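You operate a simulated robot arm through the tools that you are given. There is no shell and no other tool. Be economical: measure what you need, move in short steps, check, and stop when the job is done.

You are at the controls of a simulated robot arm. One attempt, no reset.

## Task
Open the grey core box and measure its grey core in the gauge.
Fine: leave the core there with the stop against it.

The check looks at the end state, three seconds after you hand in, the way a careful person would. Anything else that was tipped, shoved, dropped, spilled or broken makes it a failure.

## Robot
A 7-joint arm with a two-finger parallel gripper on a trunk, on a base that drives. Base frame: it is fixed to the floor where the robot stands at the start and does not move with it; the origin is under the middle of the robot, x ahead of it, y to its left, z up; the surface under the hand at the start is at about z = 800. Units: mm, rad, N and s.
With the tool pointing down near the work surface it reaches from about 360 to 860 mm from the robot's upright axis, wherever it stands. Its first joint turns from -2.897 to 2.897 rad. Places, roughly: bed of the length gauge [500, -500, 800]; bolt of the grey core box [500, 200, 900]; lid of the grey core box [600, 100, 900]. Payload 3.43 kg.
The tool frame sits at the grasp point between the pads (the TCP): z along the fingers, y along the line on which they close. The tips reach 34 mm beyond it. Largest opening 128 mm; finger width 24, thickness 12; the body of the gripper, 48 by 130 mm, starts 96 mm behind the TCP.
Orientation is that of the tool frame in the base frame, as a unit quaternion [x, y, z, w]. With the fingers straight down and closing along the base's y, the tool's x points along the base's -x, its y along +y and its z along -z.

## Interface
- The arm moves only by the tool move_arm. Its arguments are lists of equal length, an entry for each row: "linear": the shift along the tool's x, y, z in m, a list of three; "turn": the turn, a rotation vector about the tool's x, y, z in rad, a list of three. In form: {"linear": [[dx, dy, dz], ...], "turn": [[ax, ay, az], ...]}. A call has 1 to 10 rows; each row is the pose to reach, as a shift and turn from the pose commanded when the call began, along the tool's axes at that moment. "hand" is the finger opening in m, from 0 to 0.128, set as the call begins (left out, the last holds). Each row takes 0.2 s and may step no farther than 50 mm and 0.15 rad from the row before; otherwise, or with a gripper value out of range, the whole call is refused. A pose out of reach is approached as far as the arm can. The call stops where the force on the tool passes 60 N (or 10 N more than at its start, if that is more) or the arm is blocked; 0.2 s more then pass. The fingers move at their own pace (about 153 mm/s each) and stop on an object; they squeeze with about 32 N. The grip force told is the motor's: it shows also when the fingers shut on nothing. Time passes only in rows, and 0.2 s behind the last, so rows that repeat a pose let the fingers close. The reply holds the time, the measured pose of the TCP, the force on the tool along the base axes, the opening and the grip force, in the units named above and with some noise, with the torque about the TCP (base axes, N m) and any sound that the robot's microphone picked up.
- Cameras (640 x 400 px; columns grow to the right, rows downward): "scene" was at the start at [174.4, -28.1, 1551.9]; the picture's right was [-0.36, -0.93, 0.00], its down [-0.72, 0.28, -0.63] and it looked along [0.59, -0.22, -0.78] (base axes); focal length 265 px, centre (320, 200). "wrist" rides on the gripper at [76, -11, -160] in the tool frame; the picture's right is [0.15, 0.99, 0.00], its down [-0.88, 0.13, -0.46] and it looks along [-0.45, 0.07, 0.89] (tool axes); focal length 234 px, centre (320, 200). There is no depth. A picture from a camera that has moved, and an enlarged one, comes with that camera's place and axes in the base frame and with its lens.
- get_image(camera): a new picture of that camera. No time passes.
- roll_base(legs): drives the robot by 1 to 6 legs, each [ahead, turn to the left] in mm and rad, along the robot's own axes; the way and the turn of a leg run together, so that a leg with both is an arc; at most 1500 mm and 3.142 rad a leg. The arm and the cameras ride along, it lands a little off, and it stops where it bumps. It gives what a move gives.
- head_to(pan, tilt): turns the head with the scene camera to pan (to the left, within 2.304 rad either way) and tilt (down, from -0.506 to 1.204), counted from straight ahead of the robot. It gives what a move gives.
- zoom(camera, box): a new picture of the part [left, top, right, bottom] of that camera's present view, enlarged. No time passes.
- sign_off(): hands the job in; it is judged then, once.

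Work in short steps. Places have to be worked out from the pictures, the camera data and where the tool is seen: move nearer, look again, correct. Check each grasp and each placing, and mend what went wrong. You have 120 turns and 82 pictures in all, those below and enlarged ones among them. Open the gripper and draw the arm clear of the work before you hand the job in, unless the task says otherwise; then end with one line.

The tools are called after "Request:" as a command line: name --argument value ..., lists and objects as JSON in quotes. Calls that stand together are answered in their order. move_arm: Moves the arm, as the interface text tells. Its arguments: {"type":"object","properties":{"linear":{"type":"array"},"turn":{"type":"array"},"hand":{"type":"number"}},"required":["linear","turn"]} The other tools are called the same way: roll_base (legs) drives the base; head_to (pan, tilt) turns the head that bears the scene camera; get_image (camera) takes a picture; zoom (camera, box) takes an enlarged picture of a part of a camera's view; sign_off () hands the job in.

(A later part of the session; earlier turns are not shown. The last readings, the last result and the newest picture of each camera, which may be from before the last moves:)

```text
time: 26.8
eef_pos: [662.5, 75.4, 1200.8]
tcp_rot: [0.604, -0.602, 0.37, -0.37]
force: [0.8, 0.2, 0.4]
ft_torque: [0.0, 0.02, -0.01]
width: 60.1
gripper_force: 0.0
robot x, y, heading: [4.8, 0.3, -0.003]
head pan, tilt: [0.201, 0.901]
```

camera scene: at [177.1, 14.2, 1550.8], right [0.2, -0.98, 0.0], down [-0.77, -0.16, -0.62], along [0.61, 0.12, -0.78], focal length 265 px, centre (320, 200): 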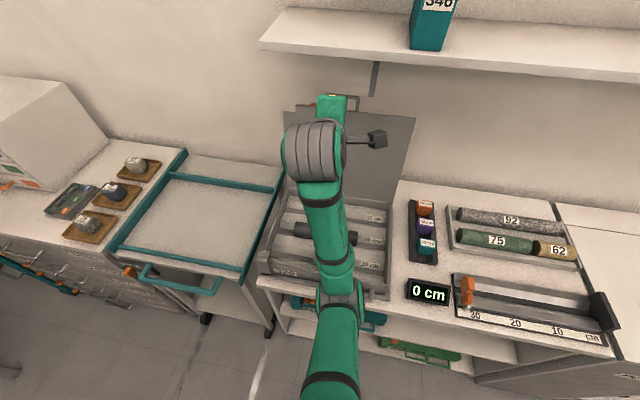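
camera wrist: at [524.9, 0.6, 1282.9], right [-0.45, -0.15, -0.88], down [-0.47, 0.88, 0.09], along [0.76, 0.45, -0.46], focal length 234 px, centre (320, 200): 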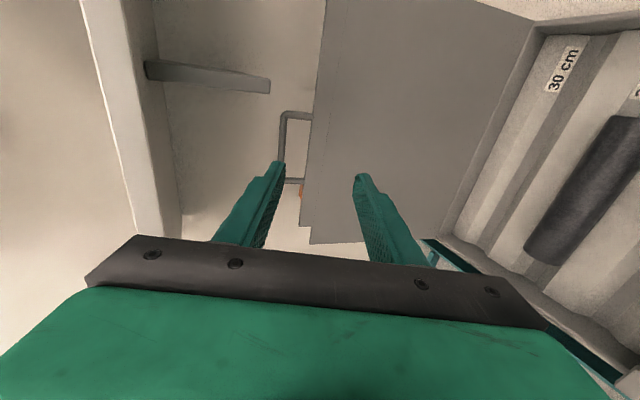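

Command equals the measured pose. I rotate to vertical while sinking 60 mm, staying under the shelf edge and above the box.

Request:
move_arm --linear '[[0, 0.012, 0.003], [0, 0.024, 0.006], [0, 0.036, 0.009], [0, 0.048, 0.012], [0, 0.0589, 0.0165], [0, 0.0589, 0.0165], [0, 0.0589, 0.0165], [0, 0.0589, 0.0165]]' --turn '[[-0.1375, 0, 0], [-0.275, 0, 0], [-0.4125, 0, 0], [-0.55, 0, 0], [-0.6875, 0, 0], [-0.825, 0, 0], [-0.9625, 0, 0], [-1.101, 0, 0]]'

Request:
get_image --camera "wrist"

Request:
get_image --camera "scene"

```text
time: 28.6
eef_pos: [651.3, 72.1, 1139.2]
tcp_rot: [0.708, -0.706, 0.0, 0.001]
force: [0.2, 1.0, 0.6]
ft_torque: [-0.04, -0.05, 0.01]
width: 59.9
gripper_force: 0.1
out of reach, approached as far as the arm can: row 1
robot x, y, heading: [1.2, 2.3, -0.002]
head pan, tilt: [0.201, 0.901]
```

```text
41 pictures are left
camera wrist: at [663.0, -2.2, 1298.3], right [-0.99, -0.15, 0.0], down [-0.13, 0.88, 0.46], along [-0.07, 0.45, -0.89], focal length 234 px, centre (320, 200)
```

wrist: 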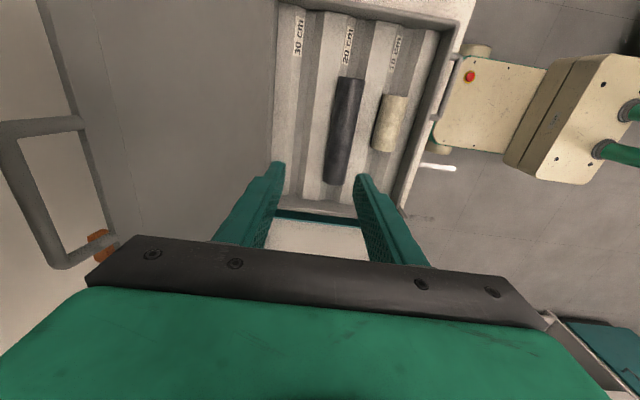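

```text
40 pictures are left
camera scene: at [176.6, 14.5, 1550.8], right [0.2, -0.98, 0.0], down [-0.77, -0.16, -0.62], along [0.61, 0.12, -0.78], focal length 265 px, centre (320, 200)
```

scene: 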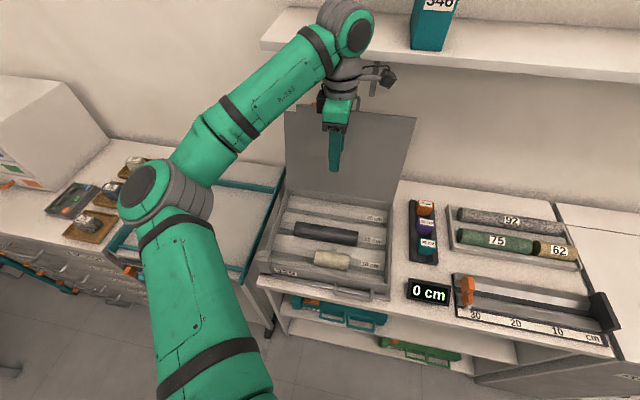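

Vertical again. I zoom on the two cores to tell which is grey and locate it.

Request:
zoom --camera "wrist" --box '[270, 10, 450, 210]'

Request:
zoom --camera "scene" --box '[260, 185, 400, 300]'

```text
2.00 times, centred on (360, 110) of wrist
camera zoom: at [663.0, -2.2, 1298.3], right [-0.99, -0.15, 0.0], down [-0.13, 0.88, 0.46], along [-0.07, 0.45, -0.89], focal length 468 px, centre (240, 380)
```

zoom: 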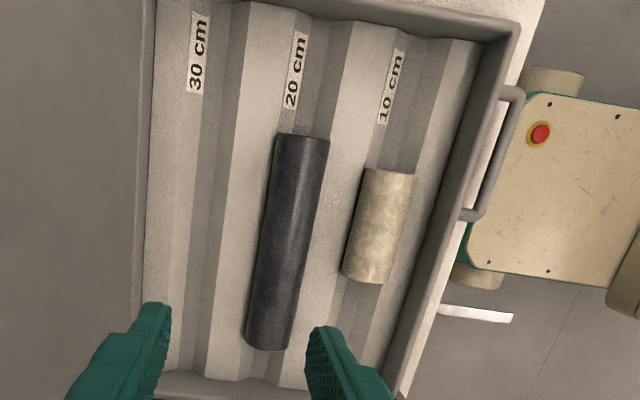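

```text
3.48 times, centred on (330, 242) of scene
camera zoom: at [176.6, 14.5, 1550.8], right [0.2, -0.98, 0.0], down [-0.77, -0.16, -0.62], along [0.61, 0.12, -0.78], focal length 921 px, centre (285, 52)
```

zoom: 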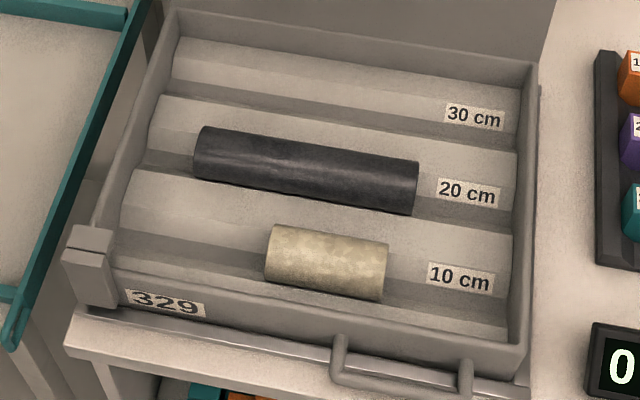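

The dark grey core lies in the 20 cm row, centre ≈(604, 77), about 195 mm long; the other is cream. I move above it at z≈960 with 70 mm opening.

Request:
move_arm --linear '[[0, 0.012, 0.045], [-0.002, 0.024, 0.09], [-0.004, 0.036, 0.135], [-0.005, 0.047, 0.179]]' --turn '[[0, 0, 0], [0, 0, 0], [0, 0, 0], [0, 0, 0]]' --hand 0.07

Request:
get_image --camera "wrist"

Request:
zoom --camera "scene" --box '[260, 185, 400, 300]'

```text
time: 29.6
eef_pos: [603.0, 78.3, 960.1]
tcp_rot: [0.708, -0.706, 0.0, 0.0]
force: [0.4, -0.3, -0.6]
ft_torque: [-0.02, 0.03, 0.0]
width: 70.0
gripper_force: 0.1
robot x, y, heading: [-0.9, 0.9, 0.002]
head pan, tilt: [0.201, 0.901]
```

```text
37 pictures are left
camera wrist: at [615.5, 3.2, 1118.6], right [-0.99, -0.15, 0.0], down [-0.13, 0.88, 0.46], along [-0.07, 0.45, -0.89], focal length 234 px, centre (320, 200)
```

wrist: 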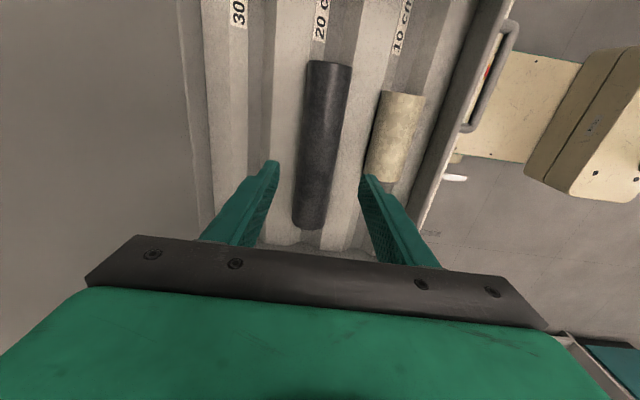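

```text
3.48 times, centred on (330, 242) of scene
camera zoom: at [177.0, 14.1, 1550.9], right [0.2, -0.98, 0.0], down [-0.77, -0.16, -0.62], along [0.61, 0.12, -0.78], focal length 921 px, centre (285, 52)
```

zoom: 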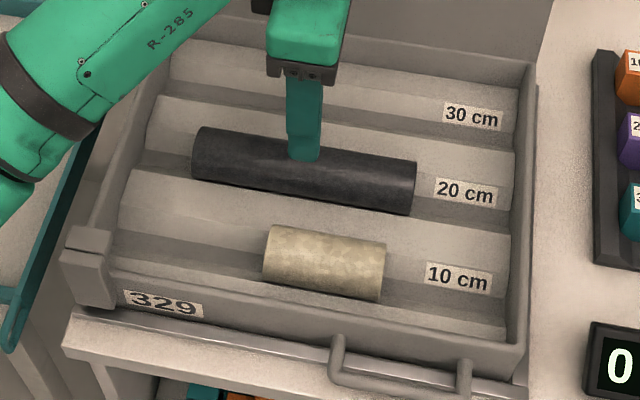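

Core axis at x≈605.5, y −12…176, diameter ≈50. I shift 2 mm and lower to TCP z≈870, then look.

Request:
move_arm --linear '[[-0.002, -0.0025, 0.04], [-0.002, -0.0025, 0.08], [-0.002, -0.0025, 0.09]]' --turn '[[0, 0, 0], [0, 0, 0], [0, 0, 0]]'

Request:
zoom --camera "wrist" --box '[200, 60, 440, 210]'

Request:
zoom --camera "scene" --box '[260, 185, 400, 300]'

```text
time: 30.4
eef_pos: [607.0, 79.2, 868.4]
tcp_rot: [0.708, -0.706, 0.001, 0.0]
force: [0.5, 0.7, -0.4]
ft_torque: [-0.01, -0.01, -0.01]
width: 70.0
gripper_force: 0.1
robot x, y, heading: [0.2, 1.4, 0.001]
head pan, tilt: [0.201, 0.901]
```

```text
2.67 times, centred on (320, 135) of wrist
camera zoom: at [618.5, 4.6, 1029.1], right [-0.99, -0.15, 0.0], down [-0.13, 0.88, 0.46], along [-0.07, 0.45, -0.89], focal length 624 px, centre (320, 373)
```

zoom: 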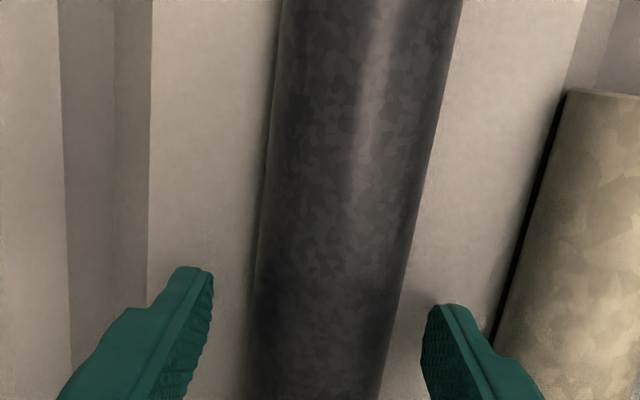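

```text
3.48 times, centred on (330, 242) of scene
camera zoom: at [177.4, 14.2, 1550.8], right [0.2, -0.98, 0.0], down [-0.77, -0.16, -0.62], along [0.61, 0.12, -0.78], focal length 921 px, centre (285, 52)
```

zoom: 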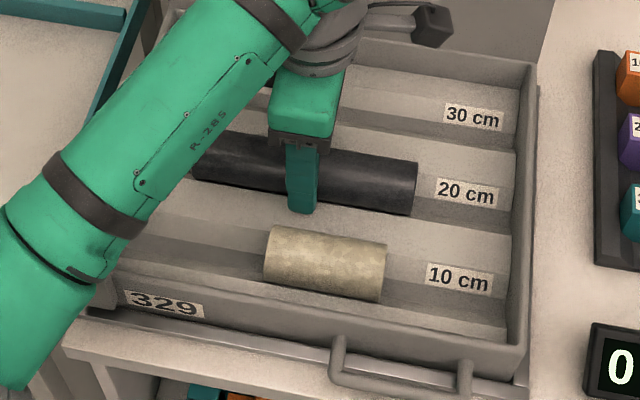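

Centred around the core. I lower another 10 mm in small rows, watching for contact.

Request:
move_arm --linear '[[0, 0.001, 0.003], [0, 0.001, 0.006], [0, 0.001, 0.008], [0, 0.001, 0.01]]' --turn '[[0, 0, 0], [0, 0, 0], [0, 0, 0], [0, 0, 0]]'

```text
time: 31.4
eef_pos: [605.5, 79.7, 858.6]
tcp_rot: [0.707, -0.707, 0.0, 0.0]
force: [0.7, 0.3, -0.9]
ft_torque: [0.05, -0.02, -0.02]
width: 70.1
gripper_force: 0.2
robot x, y, heading: [-1.9, -1.1, 0.001]
head pan, tilt: [0.201, 0.901]
```

Free still; a few more millimetres down, carefully.

Request:
move_arm --linear '[[0, 0, 0.002], [0, 0, 0.004], [0, 0, 0.006], [0, 0, 0.008]]' --turn '[[0, 0, 0], [0, 0, 0], [0, 0, 0], [0, 0, 0]]'

Request:
zoom --camera "wrist" --box '[200, 60, 440, 210]'

```text
time: 32.2
eef_pos: [609.3, 79.1, 857.8]
tcp_rot: [-0.707, 0.707, -0.002, 0.001]
force: [-3.3, -3.5, 13.3]
ft_torque: [-0.02, 0.69, 0.18]
width: 72.3
gripper_force: 1.9
robot x, y, heading: [-2.5, 4.5, -0.002]
head pan, tilt: [0.201, 0.901]
stopped in row 4: the force on the tool passed its limit at 66 N (the readings are from after the stop); the commanded pose is now the measured one
```

```text
2.67 times, centred on (320, 135) of wrist
camera zoom: at [617.3, 4.5, 1017.5], right [-0.99, -0.15, -0.01], down [-0.13, 0.88, 0.45], along [-0.06, 0.45, -0.89], focal length 624 px, centre (320, 373)
```

zoom: 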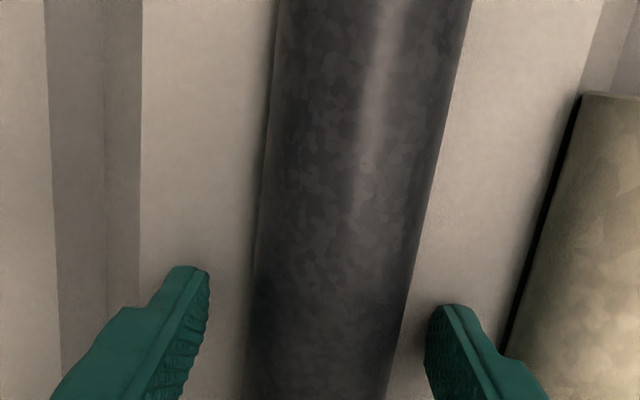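

Tips touched the ridge at z≈823. I rise 3 mm, recentre and close.

Request:
move_arm --linear '[[0, 0.002, -0.003], [0, 0.003, -0.003]]' --turn '[[0, 0, 0], [0, 0, 0]]'

Request:
move_arm --linear '[[0, 0, 0], [0, 0, 0], [0, 0, 0]]' --turn '[[0, 0, 0], [0, 0, 0], [0, 0, 0]]' --hand 0.03

Request:
zoom --camera "wrist" --box '[200, 60, 440, 210]'

```text
time: 32.8
eef_pos: [605.1, 80.8, 860.7]
tcp_rot: [-0.707, 0.708, -0.003, 0.002]
force: [0.4, 1.0, 0.0]
ft_torque: [-0.03, -0.01, 0.01]
width: 70.1
gripper_force: 0.1
robot x, y, heading: [0.0, -1.0, 0.001]
head pan, tilt: [0.201, 0.901]
```

```text
time: 33.6
eef_pos: [605.0, 78.9, 860.1]
tcp_rot: [0.708, -0.707, 0.003, -0.002]
force: [9.5, 0.2, 0.8]
ft_torque: [-0.26, -0.27, 0.8]
width: 47.5
gripper_force: 32.8
robot x, y, heading: [-0.4, 0.3, 0.001]
head pan, tilt: [0.201, 0.901]
```

```text
2.67 times, centred on (320, 135) of wrist
camera zoom: at [615.2, 4.9, 1020.1], right [-0.99, -0.15, -0.01], down [-0.13, 0.88, 0.45], along [-0.06, 0.45, -0.89], focal length 624 px, centre (320, 373)
```

zoom: 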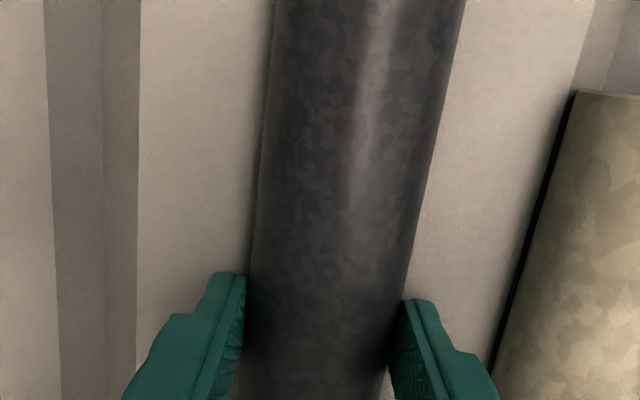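

Gripped at 47.5 mm, contact near z≈832, just above the tips. I lift slowly.

Request:
move_arm --linear '[[0, 0, -0.008], [0, 0, -0.02], [0, 0, -0.035], [0, 0, -0.055]]' --turn '[[0, 0, 0], [0, 0, 0], [0, 0, 0], [0, 0, 0]]'

Request:
zoom --camera "scene" --box '[260, 155, 400, 300]'

Request:
get_image --camera "wrist"

```text
time: 34.6
eef_pos: [603.0, 78.5, 915.0]
tcp_rot: [0.707, -0.707, 0.002, -0.002]
force: [0.5, 0.4, 0.0]
ft_torque: [-0.03, 0.02, -0.01]
width: 29.9
gripper_force: 0.1
robot x, y, heading: [-0.1, -2.4, -0.003]
head pan, tilt: [0.201, 0.901]
```

```text
2.76 times, centred on (330, 228) of scene
camera zoom: at [177.4, 14.2, 1550.8], right [0.2, -0.98, 0.0], down [-0.77, -0.16, -0.62], along [0.61, 0.12, -0.78], focal length 730 px, centre (292, 124)
```

zoom: 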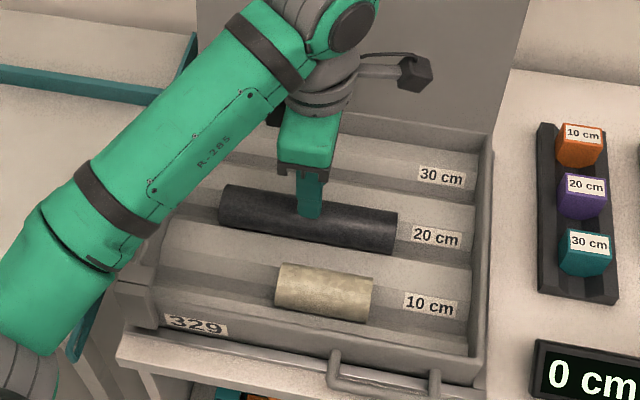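

```text
30 pictures are left
camera wrist: at [613.5, 4.7, 1074.2], right [-0.99, -0.15, -0.01], down [-0.13, 0.88, 0.45], along [-0.06, 0.45, -0.89], focal length 234 px, centre (320, 200)
```

wrist: 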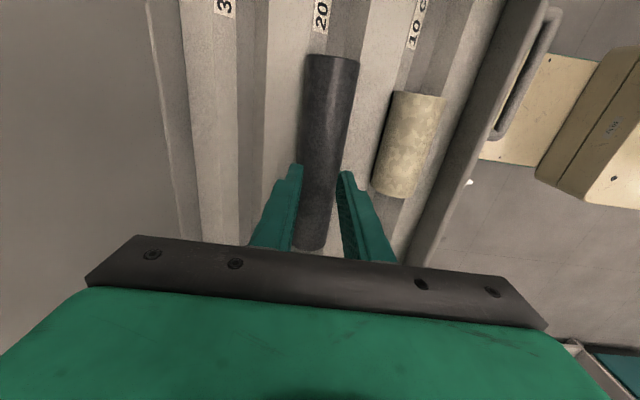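

The fingers slipped over the top; the core dropped back only a little, unmoved. I zoom to read the groove shape and the core's height.

Request:
zoom --camera "wrist" --box '[140, 0, 500, 230]'

```text
1.74 times, centred on (320, 115) of wrist
camera zoom: at [613.5, 4.7, 1074.2], right [-0.99, -0.15, -0.01], down [-0.13, 0.88, 0.45], along [-0.06, 0.45, -0.89], focal length 407 px, centre (320, 348)
```

zoom: 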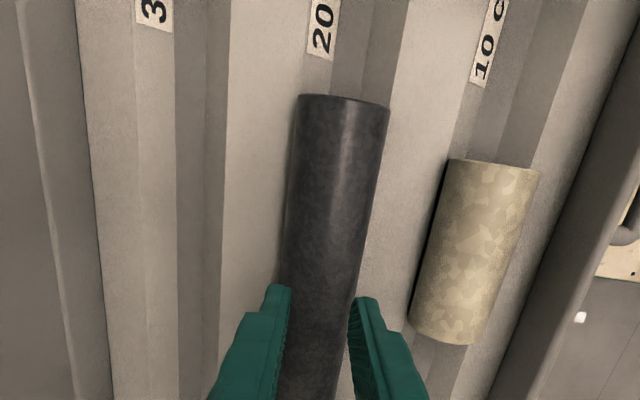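

Triangulating the core's end gives its axis near z≈838, so the pads were only just at the equator. I reopen, go back down to the ridge level and close fully, lifting in tiny steps.

Request:
move_arm --linear '[[0, 0, 0], [-0.002, -0.002, 0.025], [-0.002, -0.002, 0.05], [-0.002, -0.002, 0.055], [-0.002, -0.002, 0.0575]]' --turn '[[0, 0, 0], [0, 0, 0], [0, 0, 0], [0, 0, 0], [0, 0, 0]]' --hand 0.064

Request:
move_arm --linear '[[0, 0, 0], [0, 0, 0], [0, 0, 0], [0, 0, 0]]' --turn '[[0, 0, 0], [0, 0, 0], [0, 0, 0], [0, 0, 0]]' --hand 0.0

```text
time: 35.8
eef_pos: [606.2, 81.3, 856.5]
tcp_rot: [0.707, -0.707, 0.002, -0.001]
force: [-0.7, 0.5, 8.7]
ft_torque: [0.08, 0.33, 0.04]
width: 64.2
gripper_force: 0.4
robot x, y, heading: [1.1, 3.0, 0.002]
head pan, tilt: [0.201, 0.901]
```

```text
time: 36.8
eef_pos: [604.9, 82.3, 857.4]
tcp_rot: [0.708, -0.707, 0.002, -0.001]
force: [-15.6, -0.3, 17.4]
ft_torque: [0.11, 0.75, 0.6]
width: 47.4
gripper_force: 32.4
robot x, y, heading: [0.4, 2.0, -0.0]
head pan, tilt: [0.201, 0.901]
```

Width again 47.4, so this is the true diameter. I lift in small steps and check.

Request:
move_arm --linear '[[0, 0, -0.002], [0, 0, -0.004], [0, 0, -0.006], [0, 0, -0.008]]' --turn '[[0, 0, 0], [0, 0, 0], [0, 0, 0], [0, 0, 0]]'

```text
time: 37.8
eef_pos: [607.3, 81.2, 866.1]
tcp_rot: [-0.707, 0.707, -0.002, 0.001]
force: [0.2, 0.0, -9.5]
ft_torque: [-0.01, -0.04, 0.01]
width: 47.7
gripper_force: 31.9
robot x, y, heading: [0.1, -0.0, -0.001]
head pan, tilt: [0.201, 0.901]
```

Now it carries 9.5 N – the core's weight. I keep lifting slowly.

Request:
move_arm --linear '[[0, 0, -0.004], [0, 0, -0.009], [0, 0, -0.015], [0, 0, -0.022], [0, 0, -0.03], [0, 0, -0.04], [0, 0, -0.05], [0, 0, -0.06], [0, 0, -0.07], [0, 0, -0.08]]' --turn '[[0, 0, 0], [0, 0, 0], [0, 0, 0], [0, 0, 0], [0, 0, 0], [0, 0, 0], [0, 0, 0], [0, 0, 0], [0, 0, 0], [0, 0, 0]]'

Request:
get_image --camera "scene"

```text
time: 40.0
eef_pos: [607.5, 80.7, 945.4]
tcp_rot: [-0.707, 0.707, -0.002, 0.002]
force: [0.4, 0.4, -8.7]
ft_torque: [0.02, 0.03, -0.02]
width: 47.8
gripper_force: 31.9
robot x, y, heading: [0.9, -1.8, -0.0]
head pan, tilt: [0.201, 0.901]
```

```text
28 pictures are left
camera scene: at [177.6, 14.3, 1550.8], right [0.2, -0.98, 0.0], down [-0.77, -0.16, -0.62], along [0.61, 0.12, -0.78], focal length 265 px, centre (320, 200)
```

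scene: 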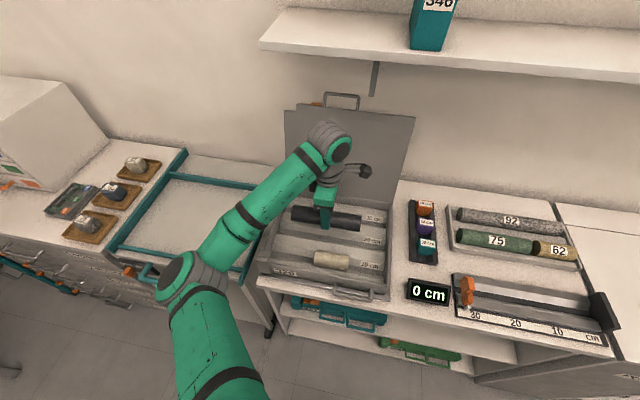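

The core is held and level. I raise it to z≈1000 and carry it toward the gauge.

Request:
move_arm --linear '[[0.01, 0, -0.03], [0.035, 0.005, -0.055], [0.07, 0.01, -0.055], [0.105, 0.015, -0.055], [0.14, 0.02, -0.055], [0.175, 0.03, -0.055], [0.21, 0.04, -0.055], [0.245, 0.05, -0.055], [0.28, 0.06, -0.055], [0.315, 0.07, -0.055]]' --turn '[[0, 0, 0], [0, 0, 0], [0, 0, 0], [0, 0, 0], [0, 0, 0], [0, 0, 0], [0, 0, 0], [0, 0, 0], [0, 0, 0], [0, 0, 0]]'

Request:
head_to --pan -0.8 --tilt 0.85

Request:
get_image --camera "scene"

```text
time: 42.2
eef_pos: [538.6, -230.6, 998.5]
tcp_rot: [-0.705, 0.709, -0.003, 0.0]
force: [-0.1, -0.1, -9.0]
ft_torque: [-0.07, 0.01, 0.01]
width: 47.8
gripper_force: 31.7
out of reach, approached as far as the arm can: row 10
robot x, y, heading: [3.8, -2.7, 0.0]
head pan, tilt: [0.201, 0.901]
```

```text
time: 43.5
eef_pos: [539.5, -230.4, 998.2]
tcp_rot: [-0.706, 0.709, -0.003, 0.0]
force: [-0.6, -0.9, -8.9]
ft_torque: [-0.01, -0.01, 0.02]
width: 47.4
gripper_force: 32.3
robot x, y, heading: [-1.4, 1.8, -0.001]
head pan, tilt: [-0.799, 0.85]
```

```text
27 pictures are left
camera scene: at [158.2, -57.0, 1554.7], right [-0.72, -0.7, 0.0], down [-0.52, 0.54, -0.66], along [0.46, -0.47, -0.75], focal length 265 px, centre (320, 200)
```

scene: 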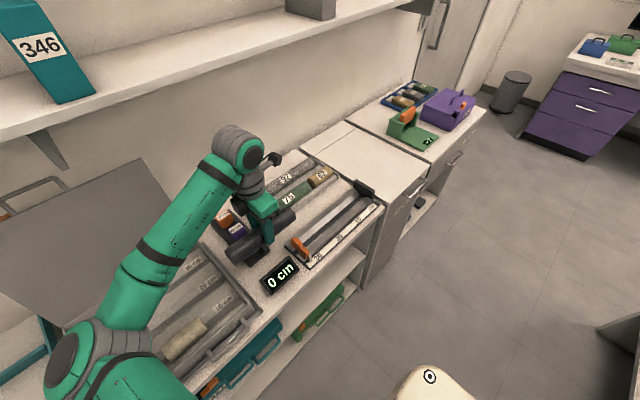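

The wrist joint is at its limit on this side. I turn the hand the other way round by half a turn in place (free air), which leaves the core along y again.

Request:
move_arm --linear '[[0, 0, 0], [0, 0, 0], [0, 0, 0], [0, 0, 0], [0, 0, 0], [0, 0, 0], [0, 0, 0], [0, 0, 0], [0, 0, 0], [0, 0, 0]]' --turn '[[0, 0, 0.15], [0, 0, 0.3], [0, 0, 0.45], [0, 0, 0.6], [0, 0, 0.75], [0, 0, 0.9], [0, 0, 1.05], [0, 0, 1.2], [0, 0, 1.35], [0, 0, 1.5]]'

Request:
move_arm --linear '[[0, 0, 0], [0, 0, 0], [0, 0, 0], [0, 0, 0], [0, 0, 0], [0, 0, 0], [0, 0, 0], [0, 0, 0], [0, 0, 0], [0, 0, 0]]' --turn '[[0, 0, 0.15], [0, 0, 0.3], [0, 0, 0.45], [0, 0, 0.6], [0, 0, 0.75], [0, 0, 0.9], [0, 0, 1.05], [0, 0, 1.2], [0, 0, 1.35], [0, 0, 1.5]]'

Request:
move_arm --linear '[[0, 0, 0]]' --turn '[[0, 0, 0.1416]]'

```text
time: 45.7
eef_pos: [539.2, -232.9, 999.1]
tcp_rot: [-0.035, 0.999, -0.001, 0.002]
force: [-0.3, -0.1, -9.5]
ft_torque: [0.0, 0.04, 0.02]
width: 47.6
gripper_force: 32.0
robot x, y, heading: [-1.0, 0.2, -0.005]
head pan, tilt: [-0.799, 0.85]
```

```text
time: 47.9
eef_pos: [538.8, -233.5, 999.5]
tcp_rot: [0.655, 0.755, 0.001, 0.003]
force: [0.4, -1.0, -8.8]
ft_torque: [0.03, 0.02, 0.04]
width: 47.7
gripper_force: 31.6
robot x, y, heading: [1.7, 0.9, -0.006]
head pan, tilt: [-0.799, 0.85]
```

```text
time: 48.3
eef_pos: [539.1, -232.1, 999.7]
tcp_rot: [0.708, 0.706, 0.001, 0.003]
force: [-0.4, -1.1, -9.2]
ft_torque: [-0.01, 0.01, -0.01]
width: 47.8
gripper_force: 31.7
robot x, y, heading: [1.8, -0.1, 0.002]
head pan, tilt: [-0.799, 0.85]
```

Done; tool x is now +y, tool y is +x. I zoom the scene on the gauge to locate it.

Request:
zoom --camera "scene" --box '[250, 160, 410, 300]'

Request:
get_image --camera "wrist"

```text
2.86 times, centred on (330, 230) of scene
camera zoom: at [158.1, -57.0, 1554.7], right [-0.72, -0.7, 0.0], down [-0.52, 0.54, -0.66], along [0.46, -0.47, -0.75], focal length 756 px, centre (291, 114)
```

zoom: 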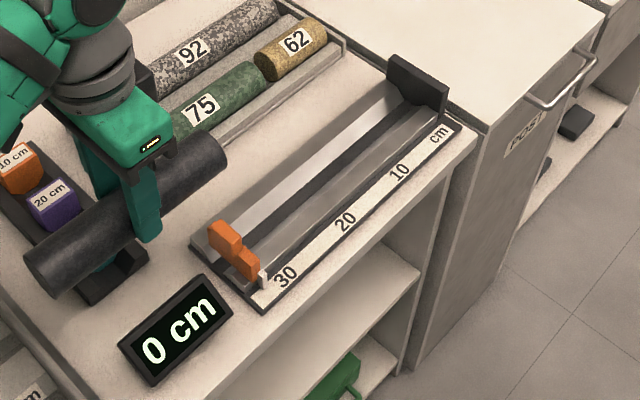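

```text
25 pictures are left
camera wrist: at [527.3, -155.3, 1158.8], right [0.99, 0.14, 0.01], down [0.13, -0.88, 0.46], along [0.07, -0.45, -0.89], focal length 234 px, centre (320, 200)
```

wrist: 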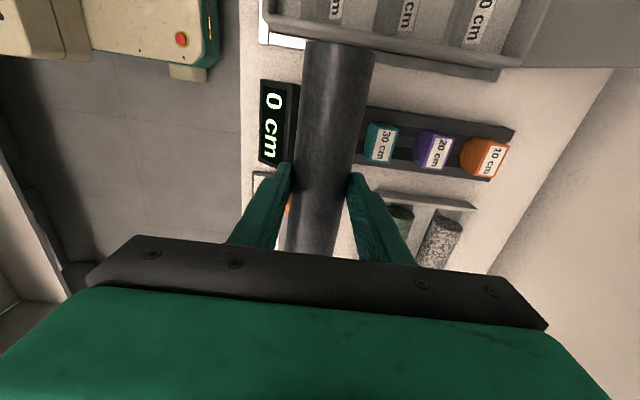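

Gauge groove ≈ x 516, fixed stop face ≈ y −647, slider at y≈−330. I carry the core to above (516, −535).

Request:
move_arm --linear '[[-0.035, -0.003, 0], [-0.07, -0.006, 0], [-0.105, -0.009, 0], [-0.14, -0.012, 0], [-0.175, -0.015, 0], [-0.21, -0.018, 0], [-0.245, -0.021, 0], [-0.28, -0.023, 0], [-0.303, -0.023, 0]]' --turn '[[0, 0, 0], [0, 0, 0], [0, 0, 0], [0, 0, 0], [0, 0, 0], [0, 0, 0], [0, 0, 0], [0, 0, 0], [0, 0, 0]]'

Request:
get_image --camera "wrist"

Request:
zoom --camera "scene" --box '[250, 140, 410, 300]'

```text
time: 50.3
eef_pos: [516.9, -536.7, 999.4]
tcp_rot: [0.707, 0.707, 0.002, 0.004]
force: [0.6, 1.0, -8.9]
ft_torque: [0.01, 0.04, 0.0]
width: 47.4
gripper_force: 32.2
robot x, y, heading: [0.6, -2.3, 0.004]
head pan, tilt: [-0.799, 0.85]
```

```text
24 pictures are left
camera wrist: at [504.3, -459.3, 1158.6], right [0.99, 0.15, 0.0], down [0.13, -0.88, 0.46], along [0.07, -0.45, -0.89], focal length 234 px, centre (320, 200)
```

wrist: 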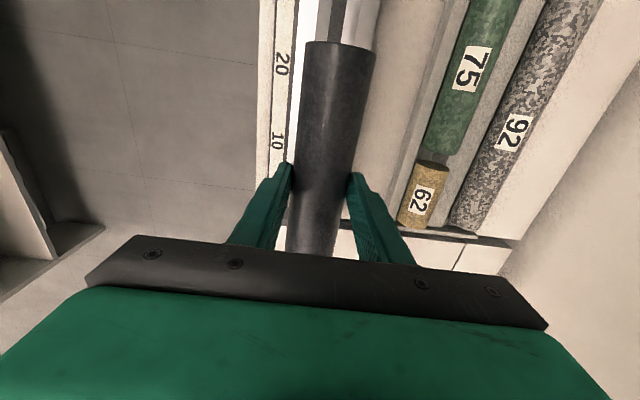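

```text
2.50 times, centred on (330, 220) of scene
camera zoom: at [158.1, -57.1, 1554.7], right [-0.72, -0.7, 0.0], down [-0.52, 0.54, -0.66], along [0.46, -0.47, -0.75], focal length 662 px, centre (295, 150)
```

zoom: 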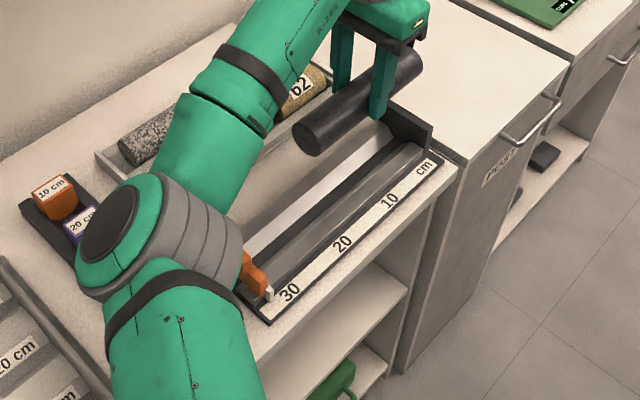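

Zoom at the groove beyond the core end to fix its x.

Request:
zoom --camera "wrist" --box '[250, 0, 410, 100]'

```text
4.00 times, centred on (330, 50) of wrist
camera zoom: at [504.3, -459.3, 1158.6], right [0.99, 0.15, 0.0], down [0.13, -0.88, 0.46], along [0.07, -0.45, -0.89], focal length 937 px, centre (280, 800)
```

zoom: 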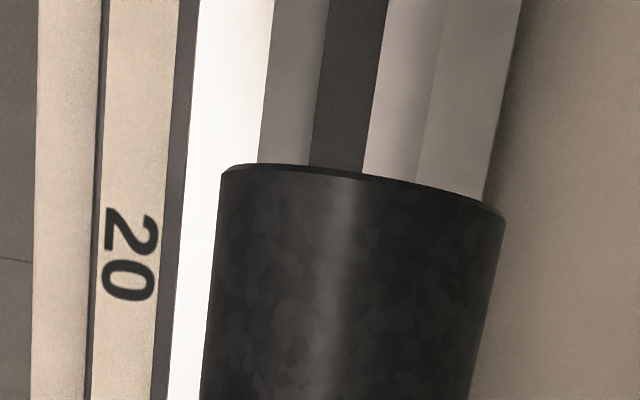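

Groove centre at x≈517, zero at y≈−647 (from the 10/20 labels); core spans about −440…−634. I lower to TCP z≈885.

Request:
move_arm --linear '[[0, 0, 0.03], [0, 0, 0.06], [0, 0, 0.09], [0, 0, 0.115]]' --turn '[[0, 0, 0], [0, 0, 0], [0, 0, 0], [0, 0, 0]]'

Request:
zoom --camera "wrist" --box '[220, 0, 420, 120]'

Request:
zoom --camera "scene" --box '[290, 140, 390, 240]'

```text
time: 51.3
eef_pos: [517.7, -535.1, 884.5]
tcp_rot: [0.707, 0.707, 0.001, 0.002]
force: [0.6, -0.4, -9.6]
ft_torque: [0.0, 0.0, 0.01]
width: 47.5
gripper_force: 31.9
robot x, y, heading: [3.8, 1.0, -0.007]
head pan, tilt: [-0.799, 0.85]
```

```text
3.20 times, centred on (320, 60) of wrist
camera zoom: at [505.8, -458.8, 1043.3], right [0.99, 0.15, 0.01], down [0.13, -0.88, 0.46], along [0.07, -0.45, -0.89], focal length 749 px, centre (320, 648)
```

zoom: 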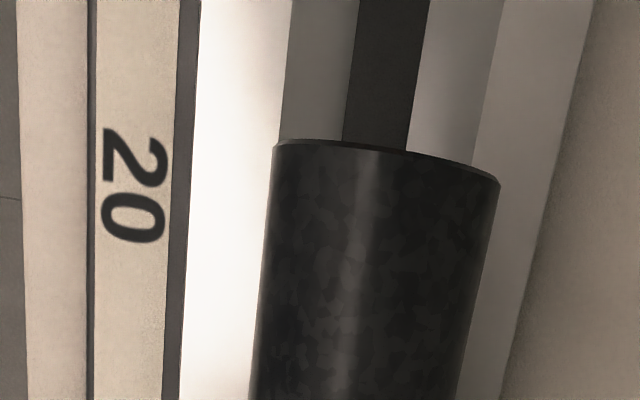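

```text
4.00 times, centred on (340, 190) of scene
camera zoom: at [158.1, -57.2, 1554.7], right [-0.72, -0.7, 0.0], down [-0.52, 0.54, -0.66], along [0.46, -0.47, -0.75], focal length 1059 px, centre (240, 240)
```

zoom: 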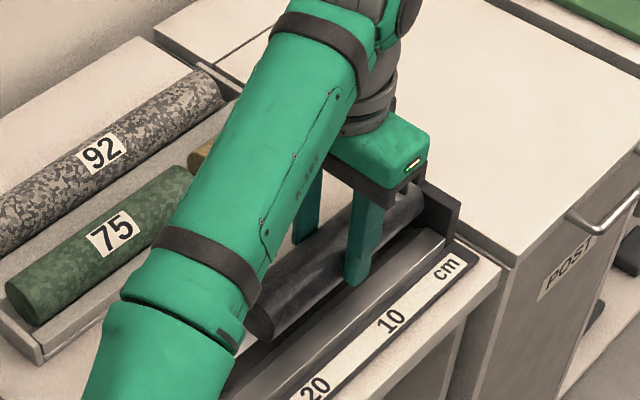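

Aligned. I lower slowly until the core or tips touch.

Request:
move_arm --linear '[[0, 0, 0.004], [0, 0, 0.008], [0, 0, 0.012], [0, 0, 0.015], [0, 0, 0.018], [0, 0, 0.02]]' --turn '[[0, 0, 0], [0, 0, 0], [0, 0, 0], [0, 0, 0], [0, 0, 0], [0, 0, 0]]'

```text
time: 52.7
eef_pos: [516.8, -535.9, 864.7]
tcp_rot: [0.707, 0.707, 0.001, 0.003]
force: [0.5, 0.3, -9.0]
ft_torque: [0.05, 0.01, 0.0]
width: 47.4
gripper_force: 32.1
robot x, y, heading: [3.4, 2.9, 0.002]
head pan, tilt: [-0.799, 0.85]
```

Still hanging free; on in 1.5 mm rows.

Request:
move_arm --linear '[[0, 0, 0.0015], [0, 0, 0.003], [0, 0, 0.0045], [0, 0, 0.006]]' --turn '[[0, 0, 0], [0, 0, 0], [0, 0, 0], [0, 0, 0]]'

```text
time: 53.7
eef_pos: [517.7, -536.3, 858.5]
tcp_rot: [0.707, 0.708, 0.002, 0.002]
force: [-1.0, 0.1, -5.4]
ft_torque: [0.24, -0.03, 0.15]
width: 47.5
gripper_force: 32.2
robot x, y, heading: [-3.7, 2.0, -0.0]
head pan, tilt: [-0.799, 0.85]
```

The load begins to pass to the bed. A little more.

Request:
move_arm --linear '[[0, 0, 0.001], [0, 0, 0.002]]' --turn '[[0, 0, 0], [0, 0, 0]]'

```text
time: 54.3
eef_pos: [517.7, -536.4, 858.6]
tcp_rot: [0.707, 0.707, 0.001, 0.005]
force: [-5.7, 2.8, 14.6]
ft_torque: [0.55, 0.35, 0.37]
width: 47.9
gripper_force: 31.5
robot x, y, heading: [1.1, 4.0, -0.001]
head pan, tilt: [-0.799, 0.85]
```

Seated. I ease up 2 mm and slide the core toward the fixed stop, gently.

Request:
move_arm --linear '[[0, 0, -0.0025], [-0.003, 0, -0.0025], [-0.006, 0, -0.0025], [-0.008, 0, -0.0025]]' --turn '[[0, 0, 0], [0, 0, 0], [0, 0, 0], [0, 0, 0]]'

Request:
zoom --camera "scene" --box '[310, 150, 380, 220]'

```text
time: 55.3
eef_pos: [516.6, -542.9, 858.3]
tcp_rot: [0.707, 0.707, 0.001, 0.002]
force: [3.8, 1.8, -6.3]
ft_torque: [-0.04, -0.12, 0.12]
width: 47.1
gripper_force: 31.9
robot x, y, heading: [1.7, -2.6, 0.002]
head pan, tilt: [-0.799, 0.85]
```

```text
5.71 times, centred on (345, 185) of scene
camera zoom: at [158.2, -57.1, 1554.7], right [-0.72, -0.7, 0.0], down [-0.52, 0.54, -0.66], along [0.46, -0.47, -0.75], focal length 1513 px, centre (177, 286)
```

zoom: 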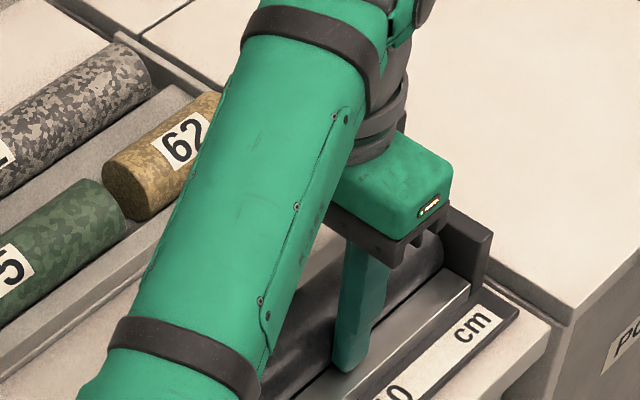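

The core's end is close to the stop. I go on in 1.5 mm rows, watching Fy.

Request:
move_arm --linear '[[-0.0015, 0, 0], [-0.003, 0, 0], [-0.004, 0, 0]]' --turn '[[0, 0, 0], [0, 0, 0], [0, 0, 0]]'

```text
time: 56.1
eef_pos: [516.8, -548.4, 858.4]
tcp_rot: [0.707, 0.707, 0.001, 0.002]
force: [1.1, 1.1, -7.5]
ft_torque: [-0.13, -0.03, 0.15]
width: 47.8
gripper_force: 31.9
robot x, y, heading: [0.6, -2.4, 0.0]
head pan, tilt: [-0.799, 0.85]
```

Request:
move_arm --linear '[[-0.0015, 0, 0], [-0.003, 0, 0], [-0.004, 0, 0]]' --turn '[[0, 0, 0], [0, 0, 0], [0, 0, 0]]'

```text
time: 56.9
eef_pos: [515.9, -549.7, 858.3]
tcp_rot: [0.706, 0.708, 0.002, 0.0]
force: [-7.2, 26.6, -5.0]
ft_torque: [0.76, 0.35, 0.0]
width: 48.1
gripper_force: 32.1
robot x, y, heading: [1.0, 1.2, 0.002]
head pan, tilt: [-0.799, 0.85]
```

The core meets the fixed stop (Fy 27 N). I relax the push slightly, set it down and open the fingers.

Request:
move_arm --linear '[[0.001, 0, 0.0005], [0.001, 0, 0.001]]' --turn '[[0, 0, 0], [0, 0, 0]]'

Request:
move_arm --linear '[[0, 0, 0], [0, 0, 0], [0, 0, 0]]' --turn '[[0, 0, 0], [0, 0, 0], [0, 0, 0]]' --hand 0.06

Request:
move_arm --linear '[[0, 0, -0.02], [0, 0, -0.06], [0, 0, -0.1]]' --turn '[[0, 0, 0], [0, 0, 0], [0, 0, 0]]'

Request:
get_image --camera "wrist"

Request:
get_image --camera "scene"

```text
time: 57.5
eef_pos: [516.3, -551.1, 857.1]
tcp_rot: [0.707, 0.707, 0.002, 0.002]
force: [-5.6, 20.3, -2.3]
ft_torque: [1.11, 0.22, 0.11]
width: 47.7
gripper_force: 31.9
robot x, y, heading: [-0.2, 2.8, 0.0]
head pan, tilt: [-0.799, 0.85]
```

```text
time: 58.3
eef_pos: [517.8, -550.2, 858.9]
tcp_rot: [0.708, 0.706, 0.0, 0.003]
force: [-0.3, 0.8, -0.3]
ft_torque: [0.02, 0.0, -0.02]
width: 59.8
gripper_force: 0.0
robot x, y, heading: [-0.6, 0.9, -0.002]
head pan, tilt: [-0.799, 0.85]
```

```text
time: 59.1
eef_pos: [516.5, -550.0, 958.3]
tcp_rot: [0.707, 0.707, 0.001, 0.002]
force: [0.1, -1.4, -0.4]
ft_torque: [-0.01, -0.01, -0.01]
width: 60.2
gripper_force: 0.0
robot x, y, heading: [3.5, -2.0, -0.003]
head pan, tilt: [-0.799, 0.85]
```

```text
18 pictures are left
camera wrist: at [503.5, -473.6, 1117.8], right [0.99, 0.15, 0.0], down [0.13, -0.88, 0.46], along [0.07, -0.45, -0.89], focal length 234 px, centre (320, 200)
```

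wrist: 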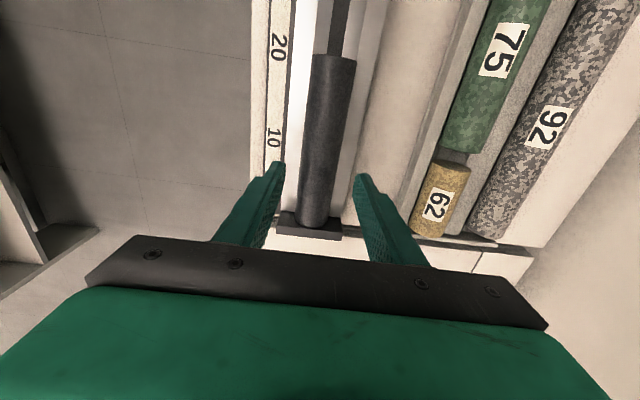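

```text
17 pictures are left
camera scene: at [158.0, -57.2, 1554.7], right [-0.72, -0.7, 0.0], down [-0.52, 0.54, -0.66], along [0.46, -0.47, -0.75], focal length 265 px, centre (320, 200)
```

scene: 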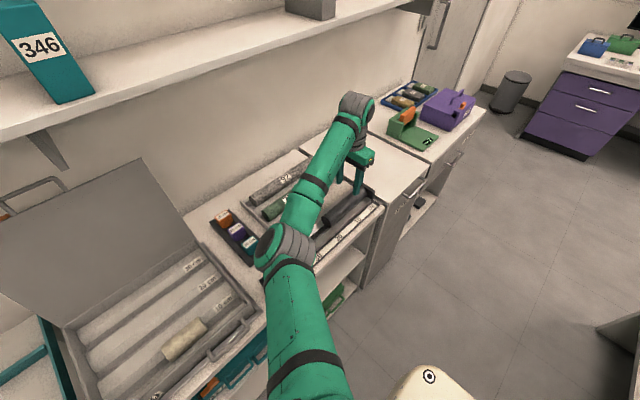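

The core sits in the V against the fixed stop. I go look at the orange slider from above.

Request:
move_arm --linear '[[0.03, 0, -0.03], [0.075, 0, -0.05], [0.12, 0, -0.05], [0.165, 0, -0.05], [0.21, 0, -0.05]]' --turn '[[0, 0, 0], [0, 0, 0], [0, 0, 0], [0, 0, 0], [0, 0, 0]]'

Request:
get_image --camera "wrist"

Request:
zoom --camera "scene" --box '[260, 160, 400, 300]'

```text
time: 60.3
eef_pos: [515.6, -341.2, 1008.5]
tcp_rot: [0.708, 0.707, 0.002, 0.002]
force: [0.5, -0.1, 0.7]
ft_torque: [0.02, -0.02, -0.01]
width: 60.2
gripper_force: 0.1
robot x, y, heading: [1.6, -0.1, 0.003]
head pan, tilt: [-0.799, 0.85]
```

```text
16 pictures are left
camera wrist: at [503.4, -264.2, 1167.4], right [0.99, 0.15, 0.0], down [0.13, -0.88, 0.46], along [0.07, -0.45, -0.89], focal length 234 px, centre (320, 200)
```

wrist: 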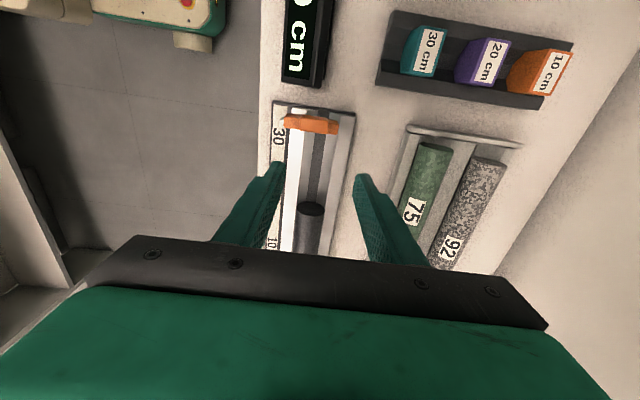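

```text
2.86 times, centred on (330, 230) of scene
camera zoom: at [158.1, -57.4, 1554.7], right [-0.72, -0.7, 0.0], down [-0.52, 0.54, -0.66], along [0.46, -0.47, -0.75], focal length 756 px, centre (291, 114)
```

zoom: 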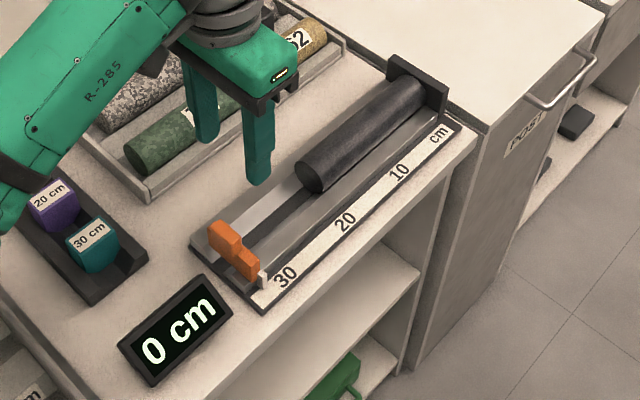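

Zoom on the slider to see its shape.

Request:
zoom --camera "wrist" --box '[260, 80, 360, 180]'

Request:
zoom --camera "scene" --box '[295, 225, 345, 275]'

```text
4.00 times, centred on (310, 130) of wrist
camera zoom: at [503.4, -264.2, 1167.4], right [0.99, 0.15, 0.0], down [0.13, -0.88, 0.46], along [0.07, -0.45, -0.89], focal length 937 px, centre (360, 480)
```

zoom: 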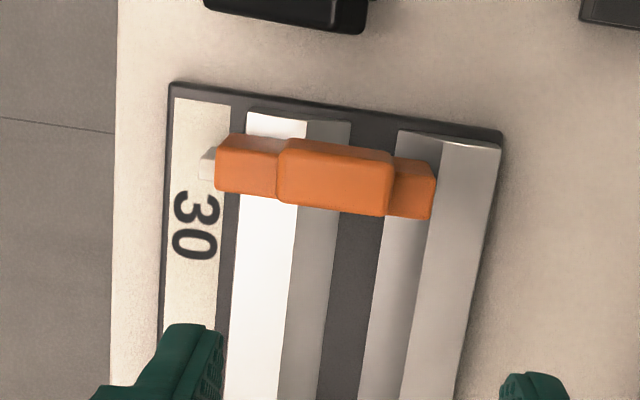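

```text
8.00 times, centred on (320, 250) of scene
camera zoom: at [158.1, -57.4, 1554.7], right [-0.72, -0.7, 0.0], down [-0.52, 0.54, -0.66], along [0.46, -0.47, -0.75], focal length 2118 px, centre (320, -200)
```

zoom: 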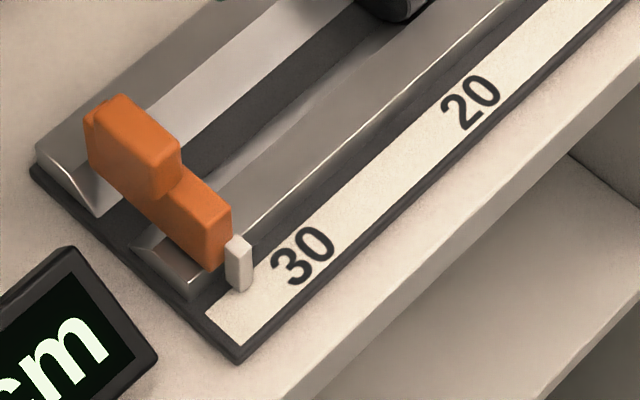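

The slider's tall block: centre ≈ (504, −311), ~34 mm in x, top z≈885. I go above it, then lower so the tips stay above the core's top (z≈862).

Request:
move_arm --linear '[[0.016, -0.006, 0.02], [0.032, -0.0116, 0.05], [0.032, -0.0116, 0.085]]' --turn '[[0, 0, 0], [0, 0, 0], [0, 0, 0]]'

Request:
zoom --camera "wrist" --box '[230, 100, 410, 220]'

Request:
zoom --camera "scene" --box '[275, 200, 365, 290]'

```text
time: 61.1
eef_pos: [505.4, -309.7, 924.1]
tcp_rot: [0.708, 0.707, 0.001, 0.002]
force: [-0.3, 0.8, -0.2]
ft_torque: [0.02, 0.01, -0.02]
width: 60.0
gripper_force: 0.0
robot x, y, heading: [-4.2, -0.8, 0.001]
head pan, tilt: [-0.799, 0.85]
```

```text
3.33 times, centred on (320, 160) of wrist
camera zoom: at [492.3, -231.9, 1082.7], right [0.99, 0.15, 0.01], down [0.13, -0.88, 0.46], along [0.07, -0.45, -0.89], focal length 781 px, centre (320, 333)
```

zoom: 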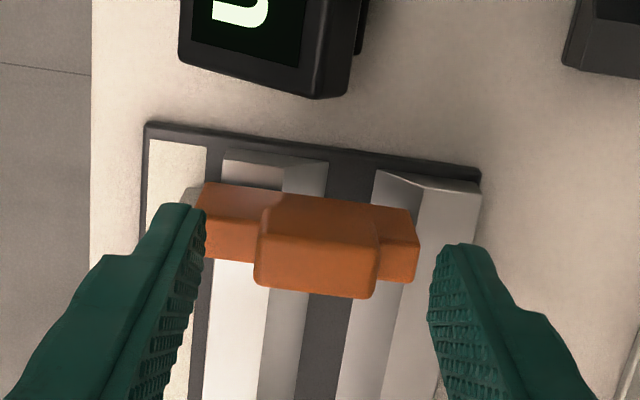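

```text
4.44 times, centred on (320, 245) of scene
camera zoom: at [157.9, -56.9, 1554.7], right [-0.72, -0.7, 0.0], down [-0.52, 0.54, -0.66], along [0.46, -0.47, -0.75], focal length 1177 px, centre (320, 0)
```

zoom: 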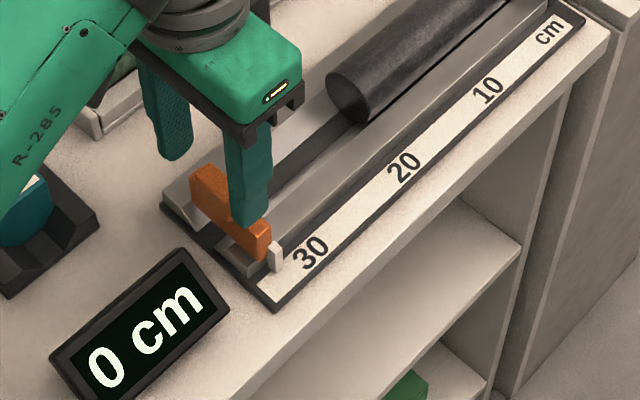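

Block centre confirmed (504, −310.5), top ≈887. I lower 17 mm and close on it.

Request:
move_arm --linear '[[0, -0.001, 0.006], [0, -0.001, 0.012], [0, -0.001, 0.017]]' --turn '[[0, 0, 0], [0, 0, 0], [0, 0, 0]]'

Request:
move_arm --linear '[[0, 0, 0], [0, 0, 0], [0, 0, 0]]' --turn '[[0, 0, 0], [0, 0, 0], [0, 0, 0]]' --hand 0.0

```text
time: 61.9
eef_pos: [503.8, -308.8, 906.4]
tcp_rot: [0.706, 0.708, 0.001, 0.002]
force: [-0.2, -0.4, -0.6]
ft_torque: [0.0, 0.01, 0.0]
width: 60.1
gripper_force: 0.0
robot x, y, heading: [-0.6, 2.9, 0.001]
head pan, tilt: [-0.799, 0.85]
```

```text
time: 62.7
eef_pos: [505.2, -308.2, 905.3]
tcp_rot: [0.707, 0.707, 0.002, 0.003]
force: [9.2, -0.4, -5.4]
ft_torque: [-0.2, -0.11, 0.15]
width: 33.3
gripper_force: 44.9
robot x, y, heading: [-0.6, 1.5, 0.002]
head pan, tilt: [-0.799, 0.85]
```

Gripped the slider block. I drag it 100 mm toward the core.

Request:
move_arm --linear '[[-0.01, 0, 0], [-0.02, 0, 0], [-0.03, 0, 0], [-0.04, 0, 0], [-0.05, 0, 0], [-0.06, 0, 0], [-0.07, 0, 0], [-0.08, 0, 0], [-0.09, 0, 0], [-0.1, 0, 0]]' --turn '[[0, 0, 0], [0, 0, 0], [0, 0, 0], [0, 0, 0], [0, 0, 0], [0, 0, 0], [0, 0, 0], [0, 0, 0], [0, 0, 0], [0, 0, 0]]'

Request:
zoom --camera "scene" --box '[270, 180, 380, 290]'

```text
time: 64.9
eef_pos: [505.0, -409.9, 906.4]
tcp_rot: [0.706, 0.708, 0.002, 0.003]
force: [12.5, 1.1, 2.7]
ft_torque: [0.56, -0.11, 0.09]
width: 33.6
gripper_force: 45.4
robot x, y, heading: [1.2, 1.6, -0.003]
head pan, tilt: [-0.799, 0.85]
```

```text
3.64 times, centred on (325, 235) of scene
camera zoom: at [158.3, -56.9, 1554.7], right [-0.72, -0.7, 0.0], down [-0.52, 0.54, -0.66], along [0.46, -0.47, -0.75], focal length 963 px, centre (302, 73)
```

zoom: 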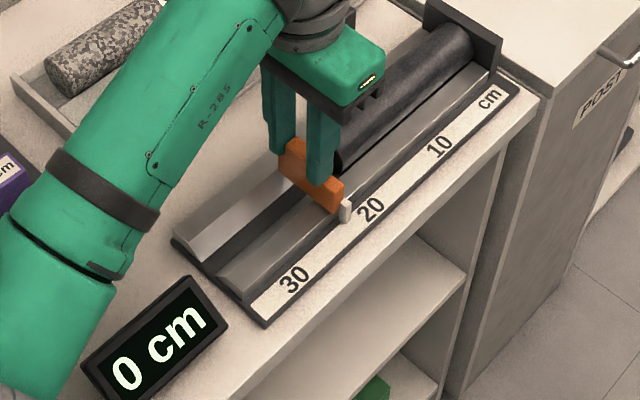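

Slides freely, near the 22 cm mark. I continue in small rows until it touches the core.

Request:
move_arm --linear '[[-0.004, 0, 0], [-0.008, 0, 0], [-0.012, 0, 0], [-0.016, 0, 0], [-0.02, 0, 0]]' --turn '[[0, 0, 0], [0, 0, 0], [0, 0, 0], [0, 0, 0], [0, 0, 0]]'

Request:
zoom --camera "wrist" --box '[230, 100, 410, 240]'

```text
time: 66.1
eef_pos: [504.4, -427.2, 905.4]
tcp_rot: [0.706, 0.708, 0.002, 0.003]
force: [17.9, 0.1, 6.9]
ft_torque: [0.03, 0.03, 0.2]
width: 33.3
gripper_force: 45.1
robot x, y, heading: [3.1, 1.6, 0.003]
head pan, tilt: [-0.799, 0.85]
```

```text
2.86 times, centred on (320, 170) of wrist
camera zoom: at [492.5, -351.3, 1065.2], right [0.99, 0.15, 0.01], down [0.13, -0.88, 0.46], along [0.07, -0.45, -0.89], focal length 669 px, centre (320, 286)
```

zoom: 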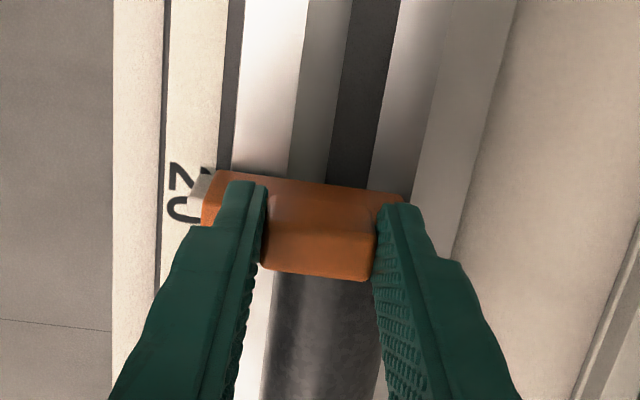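

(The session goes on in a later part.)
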